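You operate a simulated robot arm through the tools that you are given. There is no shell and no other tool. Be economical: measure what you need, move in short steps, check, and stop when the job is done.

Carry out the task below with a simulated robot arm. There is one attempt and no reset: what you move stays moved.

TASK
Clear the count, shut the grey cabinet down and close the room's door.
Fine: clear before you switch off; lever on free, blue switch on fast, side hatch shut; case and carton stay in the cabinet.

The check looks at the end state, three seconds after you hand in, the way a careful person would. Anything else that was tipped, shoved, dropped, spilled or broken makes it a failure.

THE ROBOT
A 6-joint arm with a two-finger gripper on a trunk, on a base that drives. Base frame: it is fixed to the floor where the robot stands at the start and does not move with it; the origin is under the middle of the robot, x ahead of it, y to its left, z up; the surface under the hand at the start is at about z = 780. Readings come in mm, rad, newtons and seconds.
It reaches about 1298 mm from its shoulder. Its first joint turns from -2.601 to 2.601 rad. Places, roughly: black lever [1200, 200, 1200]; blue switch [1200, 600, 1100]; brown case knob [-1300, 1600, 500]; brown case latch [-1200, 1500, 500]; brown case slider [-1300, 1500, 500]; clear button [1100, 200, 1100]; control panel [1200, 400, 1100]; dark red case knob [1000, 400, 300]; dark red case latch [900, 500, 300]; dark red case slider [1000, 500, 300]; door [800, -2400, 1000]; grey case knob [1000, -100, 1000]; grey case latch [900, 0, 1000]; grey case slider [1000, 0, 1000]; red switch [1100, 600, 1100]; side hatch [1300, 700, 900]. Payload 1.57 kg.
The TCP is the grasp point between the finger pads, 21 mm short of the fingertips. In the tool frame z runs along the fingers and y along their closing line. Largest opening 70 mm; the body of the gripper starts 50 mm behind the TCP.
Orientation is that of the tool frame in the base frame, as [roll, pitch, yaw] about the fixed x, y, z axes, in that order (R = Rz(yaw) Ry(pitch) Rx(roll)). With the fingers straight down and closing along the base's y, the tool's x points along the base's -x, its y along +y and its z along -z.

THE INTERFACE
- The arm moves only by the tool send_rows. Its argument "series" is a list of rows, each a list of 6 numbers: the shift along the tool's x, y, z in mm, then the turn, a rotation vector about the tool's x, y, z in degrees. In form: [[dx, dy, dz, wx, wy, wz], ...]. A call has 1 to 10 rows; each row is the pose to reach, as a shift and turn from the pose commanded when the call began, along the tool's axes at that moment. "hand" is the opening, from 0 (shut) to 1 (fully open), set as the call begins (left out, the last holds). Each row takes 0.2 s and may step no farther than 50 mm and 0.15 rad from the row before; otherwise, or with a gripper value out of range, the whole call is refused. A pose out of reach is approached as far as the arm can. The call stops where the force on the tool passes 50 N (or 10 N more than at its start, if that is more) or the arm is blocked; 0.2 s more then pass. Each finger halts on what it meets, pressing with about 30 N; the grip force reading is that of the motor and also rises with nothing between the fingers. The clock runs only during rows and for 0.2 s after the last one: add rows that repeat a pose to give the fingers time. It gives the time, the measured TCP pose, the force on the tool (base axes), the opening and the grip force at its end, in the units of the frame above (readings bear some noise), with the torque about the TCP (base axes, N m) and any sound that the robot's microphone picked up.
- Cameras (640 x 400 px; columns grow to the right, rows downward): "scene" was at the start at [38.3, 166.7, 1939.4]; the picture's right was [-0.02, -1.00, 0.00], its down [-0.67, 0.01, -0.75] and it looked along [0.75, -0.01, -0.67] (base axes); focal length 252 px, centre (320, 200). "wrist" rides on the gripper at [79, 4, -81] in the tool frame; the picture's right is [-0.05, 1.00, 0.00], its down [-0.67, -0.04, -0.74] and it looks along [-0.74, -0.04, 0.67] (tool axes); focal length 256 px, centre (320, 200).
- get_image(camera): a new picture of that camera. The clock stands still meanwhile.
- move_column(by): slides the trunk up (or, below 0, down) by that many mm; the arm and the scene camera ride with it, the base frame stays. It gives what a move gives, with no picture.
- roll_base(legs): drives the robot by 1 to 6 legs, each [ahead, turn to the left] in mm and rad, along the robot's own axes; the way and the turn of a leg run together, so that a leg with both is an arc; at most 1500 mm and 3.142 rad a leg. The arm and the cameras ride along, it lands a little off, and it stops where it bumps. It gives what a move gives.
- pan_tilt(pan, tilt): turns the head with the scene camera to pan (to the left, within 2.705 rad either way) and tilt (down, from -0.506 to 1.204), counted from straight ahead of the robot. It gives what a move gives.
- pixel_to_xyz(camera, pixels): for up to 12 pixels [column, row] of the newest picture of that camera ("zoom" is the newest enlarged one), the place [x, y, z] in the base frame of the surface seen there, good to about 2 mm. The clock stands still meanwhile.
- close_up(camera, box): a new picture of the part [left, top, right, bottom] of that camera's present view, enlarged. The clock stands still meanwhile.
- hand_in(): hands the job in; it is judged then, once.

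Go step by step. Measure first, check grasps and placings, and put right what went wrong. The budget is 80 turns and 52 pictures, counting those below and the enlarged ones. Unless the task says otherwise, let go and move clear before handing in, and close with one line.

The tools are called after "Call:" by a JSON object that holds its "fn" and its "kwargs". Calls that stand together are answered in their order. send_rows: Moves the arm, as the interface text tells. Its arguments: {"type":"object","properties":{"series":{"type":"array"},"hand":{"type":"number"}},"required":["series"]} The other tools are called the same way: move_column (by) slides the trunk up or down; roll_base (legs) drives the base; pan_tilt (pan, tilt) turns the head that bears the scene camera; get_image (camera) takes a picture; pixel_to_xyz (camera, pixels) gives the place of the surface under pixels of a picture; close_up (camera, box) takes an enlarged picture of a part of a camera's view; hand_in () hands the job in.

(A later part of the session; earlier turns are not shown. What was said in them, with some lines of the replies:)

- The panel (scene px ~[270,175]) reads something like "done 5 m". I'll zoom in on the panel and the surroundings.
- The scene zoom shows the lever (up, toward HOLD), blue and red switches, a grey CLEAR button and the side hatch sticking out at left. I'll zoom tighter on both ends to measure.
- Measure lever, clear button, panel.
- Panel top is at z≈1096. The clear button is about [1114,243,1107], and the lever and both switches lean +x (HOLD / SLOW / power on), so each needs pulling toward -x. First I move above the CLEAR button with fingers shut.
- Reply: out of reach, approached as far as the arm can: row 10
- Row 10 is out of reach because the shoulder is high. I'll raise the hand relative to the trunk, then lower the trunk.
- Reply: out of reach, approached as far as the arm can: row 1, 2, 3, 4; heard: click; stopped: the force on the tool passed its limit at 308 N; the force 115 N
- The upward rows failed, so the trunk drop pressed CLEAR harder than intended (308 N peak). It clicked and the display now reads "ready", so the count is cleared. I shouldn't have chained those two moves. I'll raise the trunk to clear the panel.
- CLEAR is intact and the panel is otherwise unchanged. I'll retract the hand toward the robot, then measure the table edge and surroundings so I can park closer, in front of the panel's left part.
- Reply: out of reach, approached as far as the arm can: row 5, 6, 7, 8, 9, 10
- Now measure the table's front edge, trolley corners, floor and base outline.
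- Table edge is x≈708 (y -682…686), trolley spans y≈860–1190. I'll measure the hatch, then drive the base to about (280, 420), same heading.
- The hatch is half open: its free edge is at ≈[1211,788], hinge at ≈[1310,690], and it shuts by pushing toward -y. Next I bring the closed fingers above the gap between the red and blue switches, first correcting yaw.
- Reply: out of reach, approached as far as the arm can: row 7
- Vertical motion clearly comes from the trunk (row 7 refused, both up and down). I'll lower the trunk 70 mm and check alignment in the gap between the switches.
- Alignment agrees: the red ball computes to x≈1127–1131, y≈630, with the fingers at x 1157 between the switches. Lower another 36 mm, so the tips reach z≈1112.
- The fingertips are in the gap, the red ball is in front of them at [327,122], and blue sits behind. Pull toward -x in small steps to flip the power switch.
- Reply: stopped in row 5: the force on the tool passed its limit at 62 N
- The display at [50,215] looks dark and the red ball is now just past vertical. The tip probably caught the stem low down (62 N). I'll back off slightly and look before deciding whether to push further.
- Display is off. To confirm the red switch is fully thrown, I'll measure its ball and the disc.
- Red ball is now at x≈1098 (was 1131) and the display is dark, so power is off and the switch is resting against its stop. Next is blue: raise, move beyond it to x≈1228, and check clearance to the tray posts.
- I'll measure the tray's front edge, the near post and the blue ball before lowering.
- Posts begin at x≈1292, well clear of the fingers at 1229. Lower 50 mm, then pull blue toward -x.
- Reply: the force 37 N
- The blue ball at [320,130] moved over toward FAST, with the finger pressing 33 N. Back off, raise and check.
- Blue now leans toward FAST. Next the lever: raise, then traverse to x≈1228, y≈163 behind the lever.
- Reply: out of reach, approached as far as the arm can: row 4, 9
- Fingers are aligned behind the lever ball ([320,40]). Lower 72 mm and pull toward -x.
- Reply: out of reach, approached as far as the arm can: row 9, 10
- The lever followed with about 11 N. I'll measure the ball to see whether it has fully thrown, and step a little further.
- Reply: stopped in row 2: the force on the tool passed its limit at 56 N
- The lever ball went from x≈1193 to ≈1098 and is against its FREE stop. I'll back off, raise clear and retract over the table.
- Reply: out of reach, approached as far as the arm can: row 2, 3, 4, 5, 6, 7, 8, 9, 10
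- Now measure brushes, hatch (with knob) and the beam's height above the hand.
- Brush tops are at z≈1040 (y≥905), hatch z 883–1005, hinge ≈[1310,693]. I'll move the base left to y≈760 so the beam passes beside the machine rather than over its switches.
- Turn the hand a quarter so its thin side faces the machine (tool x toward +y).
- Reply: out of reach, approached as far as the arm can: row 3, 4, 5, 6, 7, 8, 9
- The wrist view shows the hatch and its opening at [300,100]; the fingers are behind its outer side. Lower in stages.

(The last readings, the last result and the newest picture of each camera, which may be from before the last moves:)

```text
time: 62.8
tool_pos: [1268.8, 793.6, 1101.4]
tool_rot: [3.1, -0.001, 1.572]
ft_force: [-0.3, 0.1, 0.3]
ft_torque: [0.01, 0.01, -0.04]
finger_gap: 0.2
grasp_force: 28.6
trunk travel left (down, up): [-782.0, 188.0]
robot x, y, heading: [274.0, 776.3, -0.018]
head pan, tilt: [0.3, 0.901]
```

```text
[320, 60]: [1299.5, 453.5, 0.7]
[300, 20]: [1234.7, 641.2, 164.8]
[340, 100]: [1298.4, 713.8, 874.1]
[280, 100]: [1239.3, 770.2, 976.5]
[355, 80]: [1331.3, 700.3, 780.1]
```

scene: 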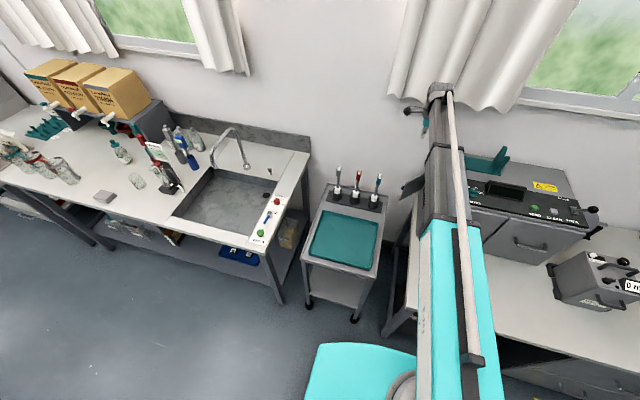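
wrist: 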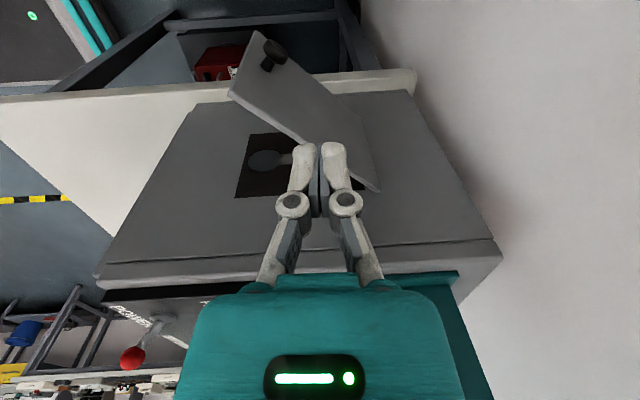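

Clear to continue: lower another 108 mm (tips to z≈972).

Call:
{"fn": "move_column", "kwargs": {"by": -108}}

Call:
{"fn": "get_image", "kwargs": {"camera": "wrist"}}

Call:
{"fn": "close_up", "kwargs": {"camera": "scene", "box": [380, 80, 540, 180]}}

```text
time: 64.2
tool_pos: [1267.8, 793.5, 993.5]
tool_rot: [3.1, -0.001, 1.575]
ft_force: [0.5, -0.4, -0.5]
ft_torque: [0.01, 0.0, 0.0]
finger_gap: 0.0
grasp_force: 28.6
trunk travel left (down, up): [-674.0, 296.0]
robot x, y, heading: [277.8, 774.0, -0.021]
head pan, tilt: [0.3, 0.901]
```

```text
15 pictures are left
```

wrist: 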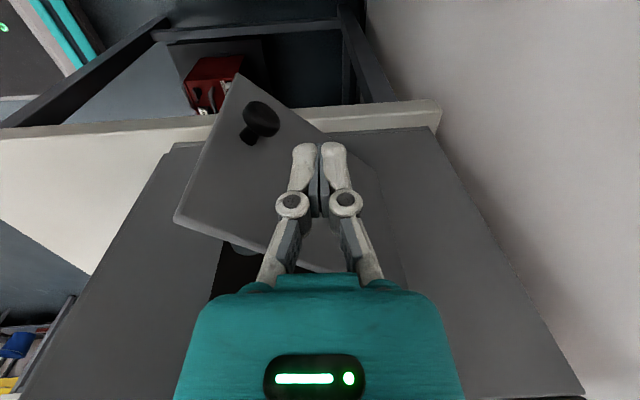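

```text
4.00 times, centred on (460, 130) of scene
```

zoom: 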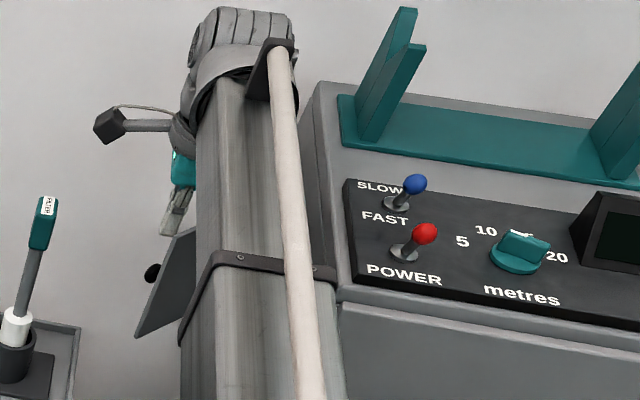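

The fingers are just outside the hatch. Push toward -y in small steps.

Call:
{"fn": "send_rows", "kwargs": {"series": [[-12, 0, 0, 0, 0, 0], [-24, 0, 0, 0, 0, 0], [-34, 0, 0, 0, 0, 0], [-44, 0, 0, 0, 0, 0], [-52, 0, 0, 0, 0, 0], [-60, 0, 0, 0, 0, 0], [-66, 0, 0, 0, 0, 0], [-72, 0, 0, 0, 0, 0]]}}

Call:
{"fn": "get_image", "kwargs": {"camera": "wrist"}}

Call:
{"fn": "close_up", "kwargs": {"camera": "scene", "box": [380, 80, 540, 180]}}

```text
time: 66.0
tool_pos: [1268.5, 723.1, 992.7]
tool_rot: [3.101, 0.0, 1.574]
ft_force: [-1.8, 6.6, -1.0]
ft_torque: [-0.45, -0.09, -0.16]
finger_gap: 0.0
grasp_force: 28.7
trunk travel left (down, up): [-674.0, 296.0]
robot x, y, heading: [273.9, 773.5, -0.014]
head pan, tilt: [0.3, 0.901]
```

```text
13 pictures are left
```

wrist: 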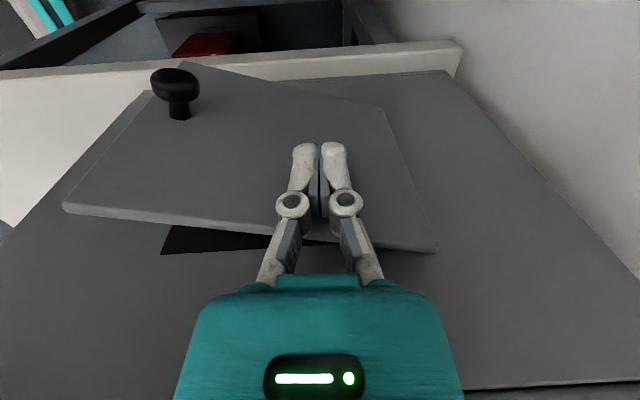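

```text
4.00 times, centred on (460, 130) of scene
```

zoom: 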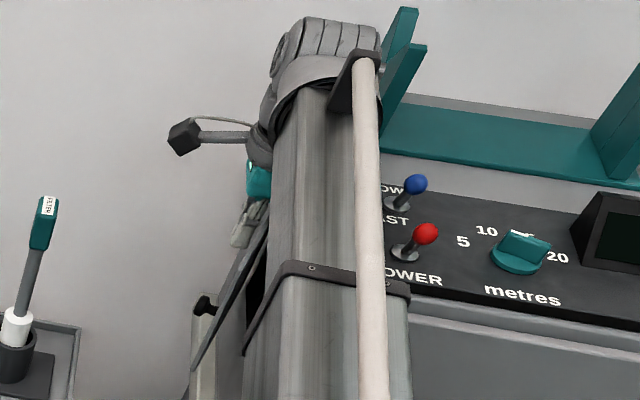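

The hatch is about two-thirds closed. Slide along it toward -x for more leverage (clear of the knob), then press in.

Call:
{"fn": "send_rows", "kwargs": {"series": [[0, -10, 0, 0, 0, 0], [0, -20, 0, 0, 0, 0], [0, -30, 0, 0, 0, 0], [0, -40, 0, 0, 0, 0], [-6, -40, 0, 0, 0, 0], [-12, -40, 0, 0, 0, 0], [-17, -40, 0, 0, 0, 0]]}}

Call:
{"fn": "get_image", "kwargs": {"camera": "wrist"}}

```text
time: 67.5
tool_pos: [1227.6, 723.5, 992.7]
tool_rot: [3.1, -0.008, 1.58]
ft_force: [0.6, 17.6, 1.4]
ft_torque: [-1.65, 0.01, -0.34]
finger_gap: 0.0
grasp_force: 27.7
trunk travel left (down, up): [-674.0, 296.0]
robot x, y, heading: [275.3, 774.9, -0.019]
head pan, tilt: [0.3, 0.901]
stopped in row 7: the force on the tool passed its limit at 55 N (the readings are from after the stop); the commanded pose is now the measured one
```

```text
11 pictures are left
```

wrist: 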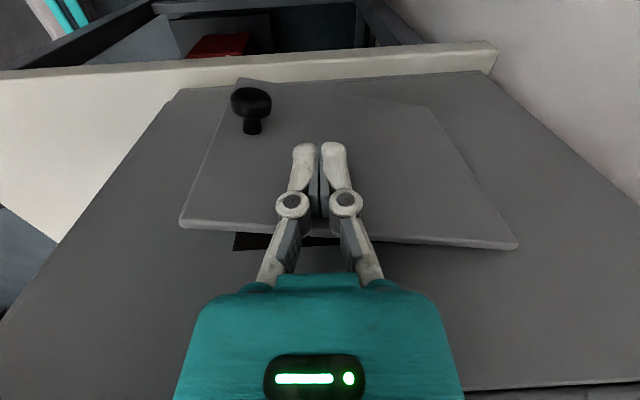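

The torque (-1.65 N·m at 17.6 N) puts the contact ~94 mm above the TCP: the palm is touching the cabinet's top edge, not the hatch. I'll back off and tilt the hand so the tips lean toward the hatch.

Call:
{"fn": "send_rows", "kwargs": {"series": [[12, 0, 0, 0, 0, 0], [20, 0, 0, 0, 0, 0], [20, 0, 0, 0, -7, 0], [20, 0, 0, 0, -14, 0], [20, 0, 0, 0, -21, 0], [20, 0, 0, 0, -21, 0]]}}

```text
time: 68.8
tool_pos: [1228.5, 737.6, 1004.4]
tool_rot: [3.098, 0.358, 1.562]
ft_force: [-0.5, 0.1, 1.4]
ft_torque: [-0.04, -0.02, -0.02]
finger_gap: 0.4
grasp_force: 28.4
out of reach, approached as far as the arm can: row 4, 5, 6
trunk travel left (down, up): [-674.0, 296.0]
robot x, y, heading: [275.6, 772.6, -0.02]
head pan, tilt: [0.3, 0.901]
```

Tilt of ~20° achieved with tips leaning toward -y. Lower 10 mm and push horizontally toward -y.

Call:
{"fn": "move_column", "kwargs": {"by": -10}}

Call:
{"fn": "send_rows", "kwargs": {"series": [[-9.4, 0, 3.5, 0, 0, 0], [-16.9, 0, 6.3, 0, 0, 0], [-22.5, 0, 8.4, 0, 0, 0], [-28, 0, 10.5, 0, 0, 0], [-33, 0, 12.3, 0, 0, 0], [-37.6, 0, 14, 0, 0, 0], [-41, 0, 15.4, 0, 0, 0]]}}

Call:
{"fn": "get_image", "kwargs": {"camera": "wrist"}}

```text
time: 69.4
tool_pos: [1228.1, 738.0, 994.3]
tool_rot: [3.097, 0.358, 1.562]
ft_force: [-0.3, 0.4, 0.4]
ft_torque: [0.01, -0.01, 0.02]
finger_gap: 0.0
grasp_force: 28.2
trunk travel left (down, up): [-664.0, 306.0]
robot x, y, heading: [277.7, 775.8, -0.02]
head pan, tilt: [0.3, 0.901]
```

```text
time: 71.0
tool_pos: [1228.2, 702.4, 994.5]
tool_rot: [3.099, 0.353, 1.566]
ft_force: [-5.6, 32.7, -2.5]
ft_torque: [0.54, 0.0, -0.06]
finger_gap: 5.9
grasp_force: 28.9
trunk travel left (down, up): [-664.0, 306.0]
robot x, y, heading: [274.7, 776.5, -0.014]
head pan, tilt: [0.3, 0.901]
```

```text
10 pictures are left
```

wrist: 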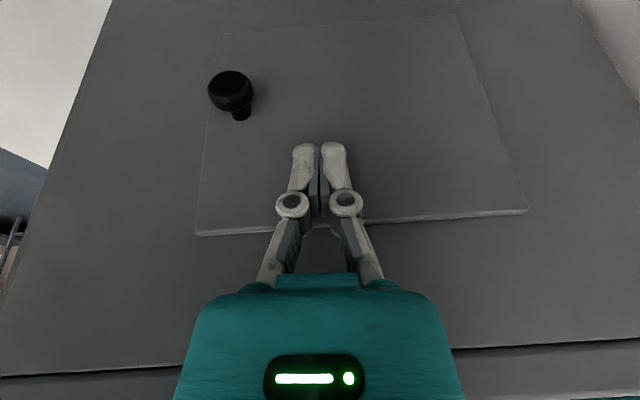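

The hatch lies flat against the cabinet side and resists with 33 N: shut. Back off and check that it stays.

Call:
{"fn": "send_rows", "kwargs": {"series": [[9.4, 0, -3.5, 0, 0, 0], [28, 0, -10.5, 0, 0, 0], [56, 0, -21, 0, 0, 0], [84, 0, -31, 0, 0, 0]]}}

Call:
{"fn": "get_image", "kwargs": {"camera": "wrist"}}

Call:
{"fn": "pixel_to_xyz", "kwargs": {"camera": "wrist", "pixels": [[230, 160], [420, 150], [240, 230], [320, 120], [150, 250], [550, 150], [320, 290]]}}

```text
time: 72.0
tool_pos: [1229.0, 784.5, 994.1]
tool_rot: [3.097, 0.356, 1.562]
ft_force: [0.2, -0.1, 0.7]
ft_torque: [0.0, -0.01, -0.02]
finger_gap: 0.0
grasp_force: 28.7
trunk travel left (down, up): [-664.0, 306.0]
robot x, y, heading: [278.3, 777.1, -0.012]
head pan, tilt: [0.3, 0.901]
```

```text
9 pictures are left
```

wrist: 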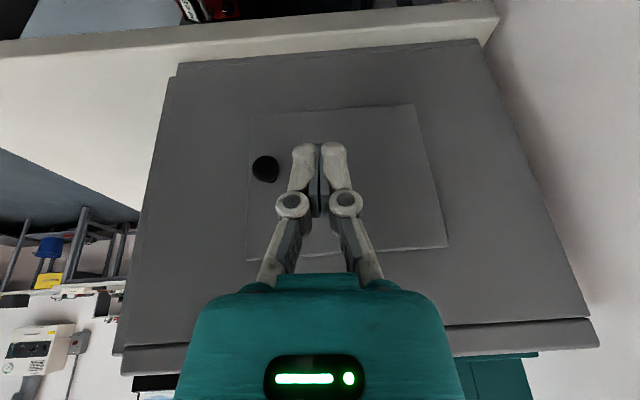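

```text
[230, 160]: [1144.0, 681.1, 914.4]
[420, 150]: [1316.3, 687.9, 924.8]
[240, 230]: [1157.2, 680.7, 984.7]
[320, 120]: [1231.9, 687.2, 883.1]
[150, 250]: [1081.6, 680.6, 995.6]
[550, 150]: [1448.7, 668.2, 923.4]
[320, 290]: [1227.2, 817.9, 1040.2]
```

The hatch face is at y≈687 over the side at y≈681, flush, so it's shut. Raise the trunk, retract the arm, and look toward the room's door.

Call:
{"fn": "move_column", "kwargs": {"by": 250}}

Call:
{"fn": "send_rows", "kwargs": {"series": [[0, -45, 0, 0, 7, 0], [0, -90, 0, 0, 14, 0], [0, -135, 0, 0, 20.5, 0], [0, -180, 0, 0, 20.5, 0], [0, -225, 0, 0, 20.5, 0], [0, -270, 0, 0, 20.5, 0], [0, -315, 0, 0, 20.5, 0], [0, -360, 0, 0, 20.5, 0], [0, -405, 0, 0, 20.5, 0], [0, -450, 0, 0, 20.5, 0]]}}

Call:
{"fn": "pan_tilt", "kwargs": {"pan": -1.35, "tilt": 0.45}}

Call:
{"fn": "get_image", "kwargs": {"camera": "scene"}}

```text
time: 74.6
tool_pos: [1229.4, 784.9, 1243.5]
tool_rot: [3.098, 0.355, 1.563]
ft_force: [-0.2, 0.2, 0.3]
ft_torque: [0.03, 0.04, 0.01]
finger_gap: 0.0
grasp_force: 28.2
trunk travel left (down, up): [-914.0, 56.0]
robot x, y, heading: [274.9, 777.8, -0.018]
head pan, tilt: [0.3, 0.901]
```

```text
time: 76.8
tool_pos: [820.8, 781.6, 1232.1]
tool_rot: [3.1, -0.001, 1.577]
ft_force: [0.3, 0.6, 0.3]
ft_torque: [0.01, 0.03, -0.02]
finger_gap: 0.0
grasp_force: 29.1
out of reach, approached as far as the arm can: row 1, 2, 3, 7, 8, 9, 10
trunk travel left (down, up): [-914.0, 56.0]
robot x, y, heading: [274.4, 774.1, -0.014]
head pan, tilt: [0.3, 0.901]
```

```text
time: 78.5
tool_pos: [821.6, 781.3, 1232.4]
tool_rot: [3.101, -0.003, 1.578]
ft_force: [-0.1, -0.1, -0.5]
ft_torque: [0.01, -0.02, 0.01]
finger_gap: 0.0
grasp_force: 28.9
trunk travel left (down, up): [-914.0, 56.0]
robot x, y, heading: [275.1, 775.5, -0.019]
head pan, tilt: [-1.349, 0.45]
```

```text
8 pictures are left
```

scene: 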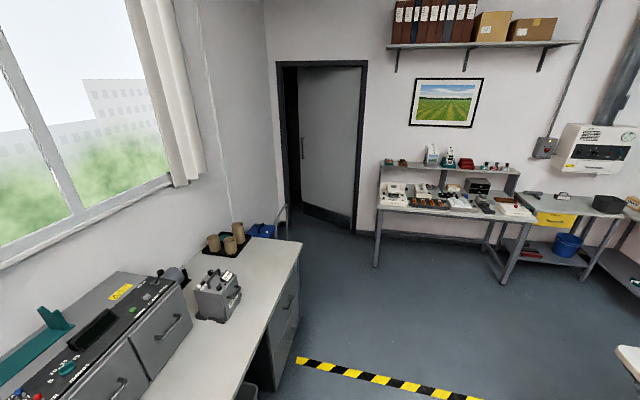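

The door (px x 285–365, y 65–230) is ajar, with the gap on its left side and a handle near [302,148]. Measure its geometry.

Call:
{"fn": "pixel_to_xyz", "kwargs": {"camera": "scene", "pixels": [[302, 100], [302, 180], [330, 140], [352, 140], [355, 215], [305, 200], [302, 148], [291, 140], [281, 140], [364, 140], [305, 206], [290, 195]]}}

Call:
{"fn": "close_up", "kwargs": {"camera": "scene", "box": [240, 55, 400, 255]}}

```text
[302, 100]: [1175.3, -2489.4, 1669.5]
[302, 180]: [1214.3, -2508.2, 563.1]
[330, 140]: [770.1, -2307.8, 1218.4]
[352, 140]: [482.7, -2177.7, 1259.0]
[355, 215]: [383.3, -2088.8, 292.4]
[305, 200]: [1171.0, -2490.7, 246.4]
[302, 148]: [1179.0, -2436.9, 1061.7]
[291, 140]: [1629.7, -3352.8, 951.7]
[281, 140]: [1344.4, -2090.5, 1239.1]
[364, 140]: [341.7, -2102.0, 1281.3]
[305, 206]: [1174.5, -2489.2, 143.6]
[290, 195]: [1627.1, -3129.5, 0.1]
```

```text
2.00 times, centred on (320, 155) of scene
```

zoom: 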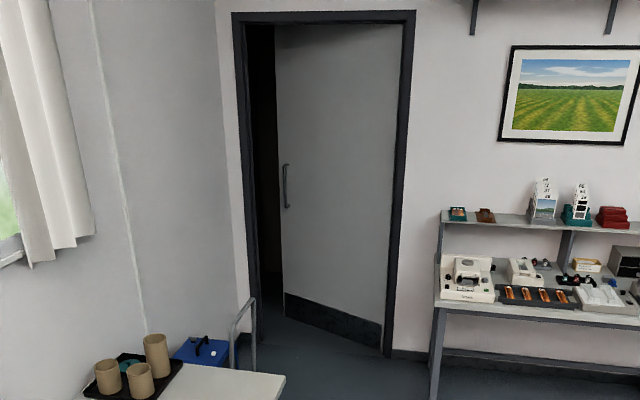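

The leaf is hinged at ≈[390,-2115] and opens away from the room, free edge ≈[1215,-2508]. It must be pulled by the vertical bar handle at [1179,-2437,~920–1200]. First I test here in free space whether the wrist can pitch the fingers forward.

Call:
{"fn": "send_rows", "kwargs": {"series": [[0, 0, 0, -8, 0, 0], [0, 0, 0, -16, 0, 0], [0, 0, 0, -24, 0, 0], [0, 0, 0, -32, 0, 0], [0, 0, 0, -40, 0, 0], [0, 0, 0, -48, 0, 0], [0, 0, 0, -56, 0, 0], [0, 0, 0, -64, 0, 0], [0, 0, 0, -72, 0, 0], [0, 0, 0, -80, 0, 0]]}}

Call:
{"fn": "pixel_to_xyz", "kwargs": {"camera": "zoom", "pixels": [[286, 168], [288, 205], [285, 185], [291, 185], [300, 185], [278, 185], [284, 250], [250, 350], [243, 320], [280, 385], [300, 370], [395, 340]]}}

```text
time: 80.7
tool_pos: [997.7, 785.9, 1392.6]
tool_rot: [1.703, -0.002, 1.578]
ft_force: [0.5, 0.4, -0.6]
ft_torque: [0.0, -0.05, -0.03]
finger_gap: 0.2
grasp_force: 28.4
out of reach, approached as far as the arm can: row 1, 2, 3, 4, 5, 6, 7, 8, 9, 10
trunk travel left (down, up): [-914.0, 56.0]
robot x, y, heading: [274.9, 770.5, -0.02]
head pan, tilt: [-1.349, 0.45]
```

```text
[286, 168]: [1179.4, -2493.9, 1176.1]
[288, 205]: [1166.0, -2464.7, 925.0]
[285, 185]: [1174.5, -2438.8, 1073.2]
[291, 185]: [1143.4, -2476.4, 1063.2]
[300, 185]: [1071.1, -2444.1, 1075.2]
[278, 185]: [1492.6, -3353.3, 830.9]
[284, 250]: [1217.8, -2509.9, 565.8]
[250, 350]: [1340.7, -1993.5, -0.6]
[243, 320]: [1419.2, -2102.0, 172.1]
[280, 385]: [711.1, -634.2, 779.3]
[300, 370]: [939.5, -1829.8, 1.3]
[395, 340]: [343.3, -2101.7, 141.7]
```

The wrist pitches the fingers to horizontal fine, so I can grasp the vertical bar. Bar centre is ≈[1174,-2445], swinging to ≈[1231,-2097] when closed. Check the cart and bench positions before driving.

Call:
{"fn": "pixel_to_xyz", "kwargs": {"camera": "zoom", "pixels": [[254, 305], [233, 330], [252, 345], [228, 348], [210, 345], [432, 360], [435, 395], [437, 300], [380, 395], [330, 390], [286, 175], [286, 195]]}}

```text
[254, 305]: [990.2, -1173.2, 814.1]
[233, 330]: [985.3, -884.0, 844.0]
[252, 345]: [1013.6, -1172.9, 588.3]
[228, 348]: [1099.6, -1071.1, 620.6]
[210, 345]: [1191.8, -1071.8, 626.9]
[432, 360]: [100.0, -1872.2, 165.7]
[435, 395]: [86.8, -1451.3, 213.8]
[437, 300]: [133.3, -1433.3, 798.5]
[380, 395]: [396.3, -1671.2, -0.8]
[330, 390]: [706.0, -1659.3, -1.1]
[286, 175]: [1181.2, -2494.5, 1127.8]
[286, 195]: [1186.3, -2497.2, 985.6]
```

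The cart is at x≥985, y −884…−1173; the bench is at x≤133, y<−1433. I'll drive via (275,−1100) to about (650,−1400), facing the door.

Call:
{"fn": "roll_base", "kwargs": {"legs": [[0, -1.551], [1000, 0], [875, 0]]}}

```text
time: 83.6
tool_pos: [895.5, 406.0, 1394.5]
tool_rot: [1.708, -0.004, 1.029]
ft_force: [-0.1, -0.8, 0.0]
ft_torque: [0.0, 0.0, -0.02]
finger_gap: 0.2
grasp_force: 29.0
trunk travel left (down, up): [-914.0, 56.0]
robot x, y, heading: [277.4, 784.7, -0.526]
head pan, tilt: [-1.349, 0.45]
stopped in leg 1: the robot was blocked; the commanded pose is now the measured one
```

The base was blocked while turning right. Look at what is near before moving again.

Call:
{"fn": "pan_tilt", "kwargs": {"pan": 0.1, "tilt": 1.0}}

Call:
{"fn": "get_image", "kwargs": {"camera": "scene"}}

```text
time: 85.2
tool_pos: [894.7, 406.6, 1394.2]
tool_rot: [1.706, 0.0, 1.027]
ft_force: [-0.5, -0.6, 0.0]
ft_torque: [0.02, 0.0, 0.02]
finger_gap: 0.3
grasp_force: 28.1
trunk travel left (down, up): [-914.0, 56.0]
robot x, y, heading: [278.9, 783.6, -0.526]
head pan, tilt: [0.099, 1.0]
```

```text
6 pictures are left
```

scene: 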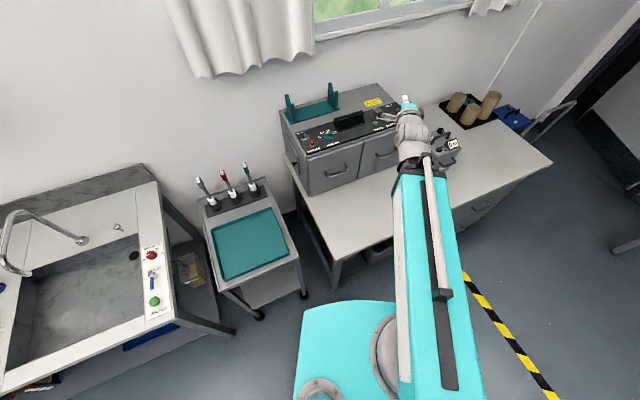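

Nothing ahead is touching (trolley and table undisturbed), so the contact is likely with the base near the table corner or behind. I'll turn back left through the range known to be free, reverse toward the starting spot, and go from there.

Call:
{"fn": "roll_base", "kwargs": {"legs": [[0, 1.576], [-700, 0]]}}

```text
time: 87.9
tool_pos: [1001.3, 752.3, 1393.9]
tool_rot: [1.709, -0.001, 1.532]
ft_force: [0.1, -0.9, -0.4]
ft_torque: [-0.02, -0.04, 0.0]
finger_gap: 0.1
grasp_force: 28.7
trunk travel left (down, up): [-914.0, 56.0]
robot x, y, heading: [279.3, 771.9, -0.057]
head pan, tilt: [0.099, 1.0]
stopped in leg 1: the robot was blocked; the commanded pose is now the measured one
```

It's blocked in the other direction as well, so something low or behind is involved. Look behind the robot.

Call:
{"fn": "pan_tilt", "kwargs": {"pan": 2.6, "tilt": 0.95}}

Call:
{"fn": "get_image", "kwargs": {"camera": "scene"}}

```text
time: 90.2
tool_pos: [1000.0, 751.1, 1394.0]
tool_rot: [1.705, -0.004, 1.532]
ft_force: [-0.6, -0.4, 0.4]
ft_torque: [-0.02, -0.01, -0.02]
finger_gap: 0.0
grasp_force: 28.6
trunk travel left (down, up): [-914.0, 56.0]
robot x, y, heading: [280.6, 777.7, -0.062]
head pan, tilt: [2.601, 0.949]
```

```text
5 pictures are left
```

scene: 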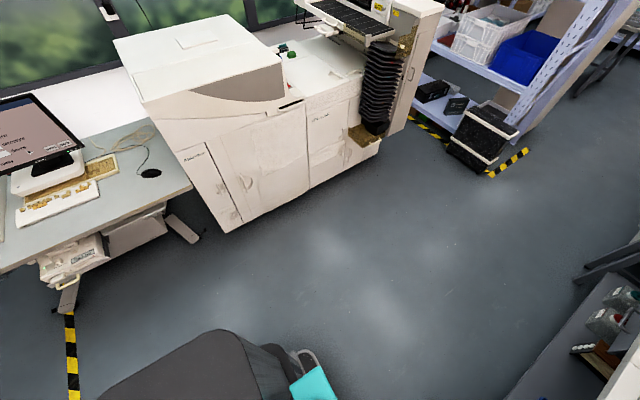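

Behind the robot is open floor. Reverse straight back 250 mm to get free of whatever is at the front.

Call:
{"fn": "roll_base", "kwargs": {"legs": [[-250, 0]]}}

```text
time: 92.3
tool_pos: [745.2, 766.1, 1393.2]
tool_rot: [1.705, -0.001, 1.533]
ft_force: [0.2, -0.4, 0.1]
ft_torque: [-0.01, 0.01, 0.01]
finger_gap: 0.2
grasp_force: 28.9
trunk travel left (down, up): [-914.0, 56.0]
robot x, y, heading: [22.8, 788.5, -0.057]
head pan, tilt: [2.601, 0.949]
```

Free now. Drive via (350,−900) to about (580,−1350), ending facing the door handle.

Call:
{"fn": "roll_base", "kwargs": {"legs": [[0, -1.3225], [860, 0], [859, 0]]}}

```text
time: 95.2
tool_pos: [602.8, 361.5, 1393.5]
tool_rot: [1.707, 0.0, 0.928]
ft_force: [0.0, 0.0, 1.3]
ft_torque: [0.02, 0.02, 0.01]
finger_gap: 0.1
grasp_force: 28.5
trunk travel left (down, up): [-914.0, 56.0]
robot x, y, heading: [27.7, 798.0, -0.619]
head pan, tilt: [2.601, 0.949]
stopped in leg 1: the robot was blocked; the commanded pose is now the measured one
```

Blocked again, with no tool force. Check the distances of objects seen in the last rear picture.

Call:
{"fn": "pixel_to_xyz", "kwargs": {"camera": "scene", "pixels": [[630, 360], [600, 395], [580, 285], [515, 395], [400, 350], [320, 385], [220, 350], [300, 360], [190, 190], [70, 300], [130, 390], [480, 160]]}}

```text
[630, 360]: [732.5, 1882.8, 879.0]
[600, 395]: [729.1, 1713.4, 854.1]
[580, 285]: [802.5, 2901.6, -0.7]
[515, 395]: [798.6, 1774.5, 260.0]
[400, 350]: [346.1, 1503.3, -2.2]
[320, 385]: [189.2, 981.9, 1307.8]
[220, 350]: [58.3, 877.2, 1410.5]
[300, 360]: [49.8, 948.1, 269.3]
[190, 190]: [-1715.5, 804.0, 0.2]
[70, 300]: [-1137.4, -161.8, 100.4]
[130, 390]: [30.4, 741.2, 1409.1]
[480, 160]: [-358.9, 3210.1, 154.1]
```

There's no obstacle near the base, so the stop seems tied to the turn itself with the outstretched horizontal hand. Try shorter turns.

Call:
{"fn": "roll_base", "kwargs": {"legs": [[0, -0.3], [0, -0.3]]}}

```text
time: 98.2
tool_pos: [271.0, 114.4, 1393.6]
tool_rot: [1.706, -0.004, 0.345]
ft_force: [0.3, -0.2, -0.4]
ft_torque: [0.02, -0.01, 0.03]
finger_gap: 0.1
grasp_force: 28.7
trunk travel left (down, up): [-914.0, 56.0]
robot x, y, heading: [40.4, 795.9, -1.16]
head pan, tilt: [2.601, 0.949]
stopped in leg 2: the robot was blocked; the commanded pose is now the measured one
```

Short turns work. Continue: finish the turn and drive the straight part.

Call:
{"fn": "roll_base", "kwargs": {"legs": [[0, -0.23], [860, 0], [860, 0]]}}

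```text
time: 109.7
tool_pos: [423.8, -1572.5, 1393.4]
tool_rot: [1.707, -0.001, 0.125]
ft_force: [0.5, -0.8, 0.2]
ft_torque: [-0.01, -0.02, -0.01]
finger_gap: 0.1
grasp_force: 28.7
trunk travel left (down, up): [-914.0, 56.0]
robot x, y, heading: [345.9, -855.1, -1.376]
head pan, tilt: [2.601, 0.949]
```

Now at (346,−855). Turn slightly left and drive to about (580,−1350).

Call:
{"fn": "roll_base", "kwargs": {"legs": [[0, 0.247], [547, 0]]}}

Call:
{"fn": "pan_tilt", "kwargs": {"pan": 0.12, "tilt": 0.55}}

```text
time: 114.6
tool_pos: [825.2, -2018.5, 1393.4]
tool_rot: [1.707, 0.0, 0.371]
ft_force: [0.7, 0.0, -0.8]
ft_torque: [-0.04, -0.04, 0.01]
finger_gap: 0.0
grasp_force: 28.6
trunk travel left (down, up): [-914.0, 56.0]
robot x, y, heading: [572.3, -1341.6, -1.139]
head pan, tilt: [2.601, 0.949]
```

```text
time: 116.8
tool_pos: [823.8, -2017.1, 1393.8]
tool_rot: [1.707, 0.001, 0.37]
ft_force: [0.2, 0.2, 0.1]
ft_torque: [0.01, 0.01, 0.02]
finger_gap: 0.0
grasp_force: 28.4
trunk travel left (down, up): [-914.0, 56.0]
robot x, y, heading: [572.0, -1335.3, -1.138]
head pan, tilt: [0.12, 0.55]
```

In position at (572,−1336). Level the hand, then turn it about its own axis so the fingers close horizontally.

Call:
{"fn": "send_rows", "kwargs": {"series": [[0, 0, 0, -7.8, 0, 0]]}}

Call:
{"fn": "send_rows", "kwargs": {"hand": 0.55, "series": [[0, 0, 0, 0, 0, -8.5], [0, 0, 0, 0, 0, -17], [0, 0, 0, 0, 0, -25.5], [0, 0, 0, 0, 0, -34], [0, 0, 0, 0, 0, -42.5], [0, 0, 0, 0, 0, -51], [0, 0, 0, 0, 0, -59.5], [0, 0, 0, 0, 0, -68], [0, 0, 0, 0, 0, -76.5], [0, 0, 0, 0, 0, -85]]}}

Call:
{"fn": "move_column", "kwargs": {"by": -340}}

Call:
{"fn": "get_image", "kwargs": {"camera": "scene"}}

```text
time: 117.2
tool_pos: [826.2, -2016.4, 1408.8]
tool_rot: [1.622, 0.001, 0.38]
ft_force: [0.0, 0.0, -0.7]
ft_torque: [0.02, -0.01, 0.0]
finger_gap: 0.0
grasp_force: 28.2
out of reach, approached as far as the arm can: row 1
trunk travel left (down, up): [-914.0, 56.0]
robot x, y, heading: [578.1, -1333.4, -1.139]
head pan, tilt: [0.12, 0.55]
```

```text
time: 119.5
tool_pos: [828.0, -2018.0, 1409.5]
tool_rot: [2.104, 1.472, 0.912]
ft_force: [-0.4, -0.3, 0.0]
ft_torque: [-0.01, -0.04, 0.0]
finger_gap: 38.4
grasp_force: 0.0
trunk travel left (down, up): [-914.0, 56.0]
robot x, y, heading: [571.8, -1339.2, -1.141]
head pan, tilt: [0.12, 0.55]
```

```text
time: 122.8
tool_pos: [826.0, -2017.7, 1069.5]
tool_rot: [2.092, 1.469, 0.902]
ft_force: [-0.5, -0.1, -0.6]
ft_torque: [-0.01, 0.02, -0.01]
finger_gap: 38.6
grasp_force: 0.0
trunk travel left (down, up): [-574.0, 396.0]
robot x, y, heading: [568.9, -1336.3, -1.14]
head pan, tilt: [0.12, 0.55]
```

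```text
4 pictures are left
```

scene: 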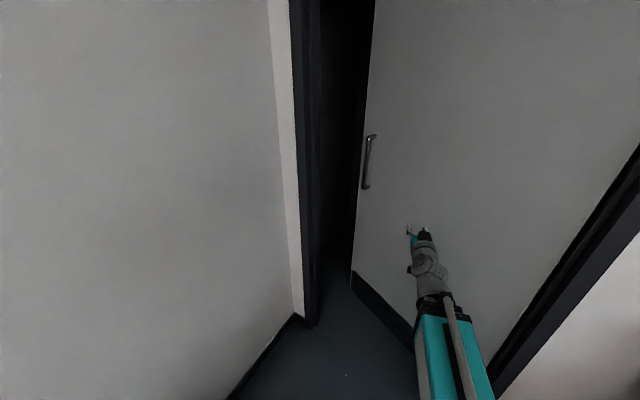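

The handle is clearly visible at [368,160]. Measure the bar and leaf precisely.

Call:
{"fn": "pixel_to_xyz", "kwargs": {"camera": "scene", "pixels": [[371, 138], [368, 150], [368, 160], [367, 170], [366, 180], [367, 186], [395, 160], [385, 190], [360, 220], [500, 160], [357, 260], [372, 136]]}}

Call:
{"fn": "send_rows", "kwargs": {"series": [[0, 0, 0, 0, 0, -5]]}}

```text
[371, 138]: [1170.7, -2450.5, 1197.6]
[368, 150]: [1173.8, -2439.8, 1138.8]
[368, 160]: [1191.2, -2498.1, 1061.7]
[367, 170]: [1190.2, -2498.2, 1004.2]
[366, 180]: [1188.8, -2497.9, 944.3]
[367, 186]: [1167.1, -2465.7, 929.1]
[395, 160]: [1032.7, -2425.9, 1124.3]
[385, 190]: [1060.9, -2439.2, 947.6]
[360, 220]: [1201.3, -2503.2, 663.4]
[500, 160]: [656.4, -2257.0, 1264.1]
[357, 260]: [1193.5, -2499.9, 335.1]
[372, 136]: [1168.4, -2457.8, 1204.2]
```

```text
time: 123.2
tool_pos: [826.3, -2017.1, 1069.4]
tool_rot: [3.137, 1.519, 1.947]
ft_force: [-0.3, 0.2, -1.3]
ft_torque: [0.0, -0.02, 0.03]
finger_gap: 38.8
grasp_force: 0.0
trunk travel left (down, up): [-574.0, 396.0]
robot x, y, heading: [574.8, -1339.9, -1.139]
head pan, tilt: [0.12, 0.55]
```

The bar centre is ≈[1177,−2445], 42 mm off the leaf, spanning z 930–1200. Move to a pre-grasp 88 mm short of it along the finger direction.

Call:
{"fn": "send_rows", "kwargs": {"series": [[-2, 17, 44, 0, 0, 0], [-4, 34, 88, 0, 0, 0], [-7, 50, 131, 0, 0, 0], [-9, 67, 175, 0, 0, 0], [-11, 84, 219, 0, 0, 0], [-13, 100, 263, 0, 0, 0], [-15, 117, 307, 0, 0, 0], [-18, 134, 350, 0, 0, 0], [-20, 150, 394, 0, 0, 0], [-22, 167, 438, 0, 0, 0]]}}

Call:
{"fn": "get_image", "kwargs": {"camera": "wrist"}}

```text
time: 125.4
tool_pos: [1143.1, -2363.6, 1067.3]
tool_rot: [3.13, 1.516, 1.937]
ft_force: [-0.2, 0.4, 0.0]
ft_torque: [-0.03, -0.05, 0.0]
finger_gap: 38.7
grasp_force: 0.1
trunk travel left (down, up): [-574.0, 396.0]
robot x, y, heading: [574.7, -1340.3, -1.139]
head pan, tilt: [0.12, 0.55]
```

```text
3 pictures are left
```

wrist: 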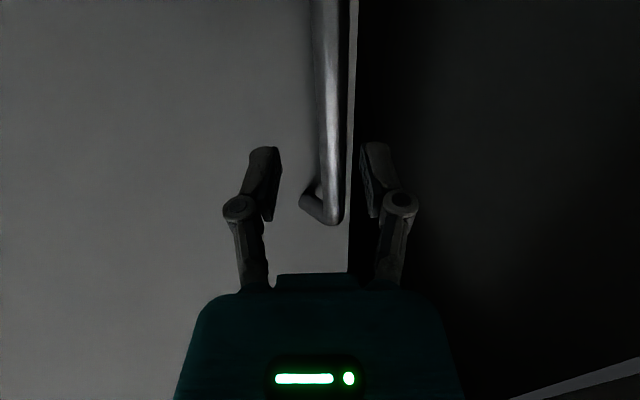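

The bar sits between the fingers (px ~[330,130]). Confirm its position.

Call:
{"fn": "pixel_to_xyz", "kwargs": {"camera": "wrist", "pixels": [[330, 60], [330, 110], [331, 150], [333, 190], [318, 110], [342, 110], [280, 110], [352, 110]]}}

```text
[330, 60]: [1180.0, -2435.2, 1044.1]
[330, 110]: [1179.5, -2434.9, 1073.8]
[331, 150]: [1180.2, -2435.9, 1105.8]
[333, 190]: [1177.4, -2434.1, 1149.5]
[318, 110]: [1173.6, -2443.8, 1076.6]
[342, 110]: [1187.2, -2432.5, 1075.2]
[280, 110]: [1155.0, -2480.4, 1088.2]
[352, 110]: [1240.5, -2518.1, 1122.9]
```

The bar centre is 9 mm off the finger axis and 88 mm ahead. Advance 80 mm with the correction, then close.

Call:
{"fn": "send_rows", "kwargs": {"series": [[0, 9, 10, 0, 0, 0], [-1, 9, 30, 0, 0, 0], [-2, 9, 50, 0, 0, 0], [-3, 9, 65, 0, 0, 0], [-4, 9, 80, 0, 0, 0]]}}

Call:
{"fn": "send_rows", "kwargs": {"hand": 0, "series": [[0, 0, 0, 0, 0, 0], [0, 0, 0, 0, 0, 0], [0, 0, 0, 0, 0, 0], [0, 0, 0, 0, 0, 0]]}}

```text
time: 126.6
tool_pos: [1181.4, -2432.8, 1068.6]
tool_rot: [3.13, 1.521, 1.941]
ft_force: [0.3, 0.2, -0.5]
ft_torque: [0.0, 0.03, 0.0]
finger_gap: 38.5
grasp_force: 0.2
trunk travel left (down, up): [-574.0, 396.0]
robot x, y, heading: [570.5, -1334.8, -1.134]
head pan, tilt: [0.12, 0.55]
```

```text
time: 127.6
tool_pos: [1180.8, -2434.9, 1069.8]
tool_rot: [3.121, 1.518, 1.927]
ft_force: [-9.0, 2.6, -4.0]
ft_torque: [0.05, 0.12, -0.15]
finger_gap: 21.6
grasp_force: 32.2
trunk travel left (down, up): [-574.0, 396.0]
robot x, y, heading: [575.2, -1340.4, -1.139]
head pan, tilt: [0.12, 0.55]
```

Gripped (gap 21.6 mm, 32 N). Pull along the door's arc, first half.

Call:
{"fn": "send_rows", "kwargs": {"series": [[0.8, 14.2, -16.6, 0, 0, 0], [1.7, 28.4, -33.3, 0, 0, 0], [2.5, 42, -50.5, 0, 0, 0], [3.4, 55, -68.1, 0, 0, 0], [4.3, 67.5, -86, 0, 0, 0], [5.2, 79.8, -104.2, 0, 0, 0], [6, 91.3, -123, 0, 0, 0], [7, 102.6, -141.7, 0, 0, 0]]}}

```text
time: 129.4
tool_pos: [1219.7, -2264.2, 1071.7]
tool_rot: [3.093, 1.518, 1.89]
ft_force: [-44.3, 9.2, -12.1]
ft_torque: [0.06, 0.09, -0.45]
finger_gap: 21.4
grasp_force: 32.1
trunk travel left (down, up): [-574.0, 396.0]
robot x, y, heading: [570.1, -1338.5, -1.14]
head pan, tilt: [0.12, 0.55]
```

The door follows. The −44 N in x shows the pivot lies a bit deeper, so the remaining path is nearly straight +y. Continue with that correction.

Call:
{"fn": "send_rows", "kwargs": {"series": [[0.5, -6, -11, 0, 0, 0], [1.3, -0.6, -26.9, 0, 0, 0], [2.5, 10, -49.6, 0, 0, 0], [3.6, 20.6, -72.4, 0, 0, 0], [4.8, 30.2, -95.4, 0, 0, 0], [6, 38.9, -118.9, 0, 0, 0]]}}

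```text
time: 130.8
tool_pos: [1220.0, -2132.6, 1071.1]
tool_rot: [-3.129, 1.524, 1.973]
ft_force: [28.7, 6.5, 20.9]
ft_torque: [0.08, -0.27, 0.0]
finger_gap: 21.3
grasp_force: 31.3
trunk travel left (down, up): [-574.0, 396.0]
robot x, y, heading: [576.2, -1341.4, -1.135]
head pan, tilt: [0.12, 0.55]
```

Close to shut. Correct the small x and z errors and pull the last ~50 mm until it stops.

Call:
{"fn": "send_rows", "kwargs": {"series": [[-3, 9, -12.7, 0, 0, 0], [-2.5, 13.3, -27, 0, 0, 0], [-2, 15.5, -34, 0, 0, 0], [-2, 17.6, -41.5, 0, 0, 0], [-1.5, 19.5, -48.5, 0, 0, 0], [-1, 21.9, -55.9, 0, 0, 0]]}}

Call:
{"fn": "get_image", "kwargs": {"camera": "scene"}}

Call:
{"fn": "pixel_to_xyz", "kwargs": {"camera": "scene", "pixels": [[320, 100], [340, 100], [360, 60], [400, 60], [310, 60], [330, 60], [290, 60], [500, 100], [600, 150], [330, 250]]}}

```text
time: 132.2
tool_pos: [1211.9, -2084.4, 1066.6]
tool_rot: [3.046, 1.517, 1.846]
ft_force: [-15.5, -28.7, -6.1]
ft_torque: [0.3, -0.07, -0.27]
finger_gap: 21.4
grasp_force: 32.4
out of reach, approached as far as the arm can: row 1, 4, 5, 6
trunk travel left (down, up): [-574.0, 396.0]
robot x, y, heading: [573.9, -1340.3, -1.135]
head pan, tilt: [0.12, 0.55]
```

```text
2 pictures are left
```

scene: 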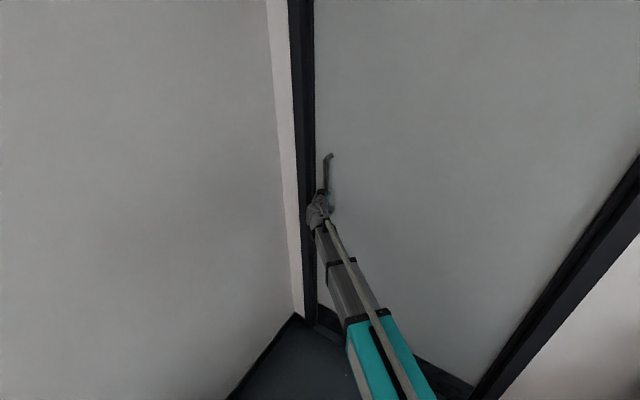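

```text
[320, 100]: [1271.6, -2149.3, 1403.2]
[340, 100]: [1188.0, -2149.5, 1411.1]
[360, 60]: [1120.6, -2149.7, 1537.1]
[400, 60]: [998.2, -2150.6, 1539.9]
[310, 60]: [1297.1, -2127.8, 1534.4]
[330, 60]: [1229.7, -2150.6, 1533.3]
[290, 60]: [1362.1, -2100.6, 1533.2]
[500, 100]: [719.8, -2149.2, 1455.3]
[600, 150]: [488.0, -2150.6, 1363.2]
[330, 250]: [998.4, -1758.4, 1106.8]
```

The leaf now measures y≈−2150 across its full width (x 488…1272), parallel to the frame, and pushes back 29 N: closed. Open the fingers and withdraw along the finger axis.

Call:
{"fn": "send_rows", "kwargs": {"hand": 0.55, "series": [[0, 0, 0, 0, 0, 0], [0, 0, 0, 0, 0, 0], [0, 0, 0, 0, 0, 0], [0, 0, 0, 0, 0, 0]]}}

```text
time: 133.2
tool_pos: [1216.5, -2079.2, 1070.1]
tool_rot: [3.13, 1.52, 1.939]
ft_force: [0.4, 0.3, -0.5]
ft_torque: [0.0, -0.02, -0.02]
finger_gap: 38.6
grasp_force: 0.0
trunk travel left (down, up): [-574.0, 396.0]
robot x, y, heading: [573.3, -1339.7, -1.137]
head pan, tilt: [0.12, 0.55]
```

Free with no force. Withdraw.

Call:
{"fn": "send_rows", "kwargs": {"series": [[0, 0, -15, 0, 0, 0], [0, 0, -35, 0, 0, 0], [0, 0, -60, 0, 0, 0], [0, 0, -90, 0, 0, 0], [0, 0, -120, 0, 0, 0], [0, 0, -150, 0, 0, 0]]}}

Call:
{"fn": "get_image", "kwargs": {"camera": "scene"}}

Call:
{"fn": "pixel_to_xyz", "kwargs": {"camera": "scene", "pixels": [[320, 100], [340, 100], [400, 60], [330, 60], [500, 100], [600, 150], [318, 60]]}}

```text
time: 134.6
tool_pos: [1162.5, -1939.9, 1069.9]
tool_rot: [3.135, 1.521, 1.943]
ft_force: [-0.2, -0.3, 0.0]
ft_torque: [0.0, -0.01, 0.0]
finger_gap: 38.9
grasp_force: 0.0
out of reach, approached as far as the arm can: row 2, 3, 4, 5, 6
trunk travel left (down, up): [-574.0, 396.0]
robot x, y, heading: [572.1, -1336.4, -1.135]
head pan, tilt: [0.12, 0.55]
```

```text
1 pictures are left
```

scene: 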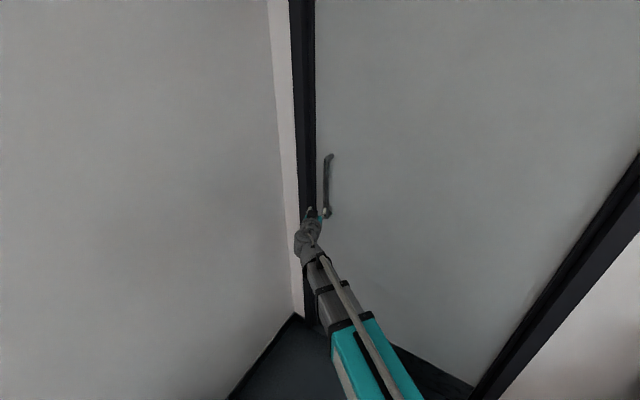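

```text
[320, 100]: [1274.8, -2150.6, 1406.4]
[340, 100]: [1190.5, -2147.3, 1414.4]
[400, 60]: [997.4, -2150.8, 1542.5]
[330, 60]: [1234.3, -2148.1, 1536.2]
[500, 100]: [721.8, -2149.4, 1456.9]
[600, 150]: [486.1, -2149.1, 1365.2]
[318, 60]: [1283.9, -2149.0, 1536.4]
```

The door stayed shut (leaf at y≈−2149 everywhere). Use the last picture to check the cabinet and its surroundings.

Call:
{"fn": "pan_tilt", "kwargs": {"pan": 2.4, "tilt": 0.35}}

Call:
{"fn": "close_up", "kwargs": {"camera": "scene", "box": [180, 110, 500, 310]}}

```text
time: 136.7
tool_pos: [1162.7, -1940.3, 1069.5]
tool_rot: [3.129, 1.521, 1.939]
ft_force: [0.3, -0.4, -0.3]
ft_torque: [0.01, -0.05, 0.01]
finger_gap: 38.2
grasp_force: 0.2
trunk travel left (down, up): [-574.0, 396.0]
robot x, y, heading: [575.3, -1336.9, -1.137]
head pan, tilt: [2.4, 0.351]
```

```text
2.00 times, centred on (340, 210) of scene
```

zoom: 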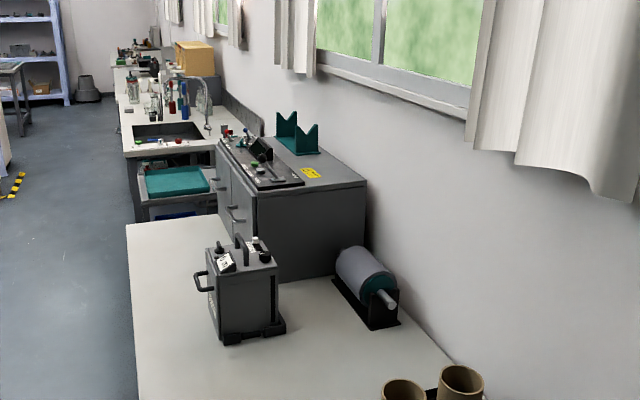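

Check a few points of this picture: the lever, and whether the cabinet doors are flush.

Call:
{"fn": "pixel_to_xyz", "kwargs": {"camera": "zoom", "pixels": [[262, 148], [256, 160], [265, 155], [238, 190], [250, 200], [224, 170], [253, 230], [238, 243], [227, 130], [245, 134], [278, 178], [253, 145]]}}

```text
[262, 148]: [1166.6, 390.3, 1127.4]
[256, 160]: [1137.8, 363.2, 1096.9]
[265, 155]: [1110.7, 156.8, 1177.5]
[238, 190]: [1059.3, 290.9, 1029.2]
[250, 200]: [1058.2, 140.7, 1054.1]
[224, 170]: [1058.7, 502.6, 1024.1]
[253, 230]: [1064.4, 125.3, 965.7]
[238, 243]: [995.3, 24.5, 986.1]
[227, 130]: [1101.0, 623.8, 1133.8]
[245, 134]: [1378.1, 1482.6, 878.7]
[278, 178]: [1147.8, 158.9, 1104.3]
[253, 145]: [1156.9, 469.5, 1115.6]
```

The lever ball is at x≈1105 (FREE), the red switch is at its off stop, the cabinet doors are flush at x≈1058, and nothing around is disturbed. Handing in.

Call:
{"fn": "hand_in", "kwargs": {}}

```text
The job is handed in.
```

I cleared the count (the display went to "ready") before switching the grey cabinet off. The lever is on FREE, the blue switch is on FAST, the side hatch is shut and the room's door is closed. CLEAR took a harder press than intended (308 N peak), but the button looked intact afterwards. The case and carton were left untouched.
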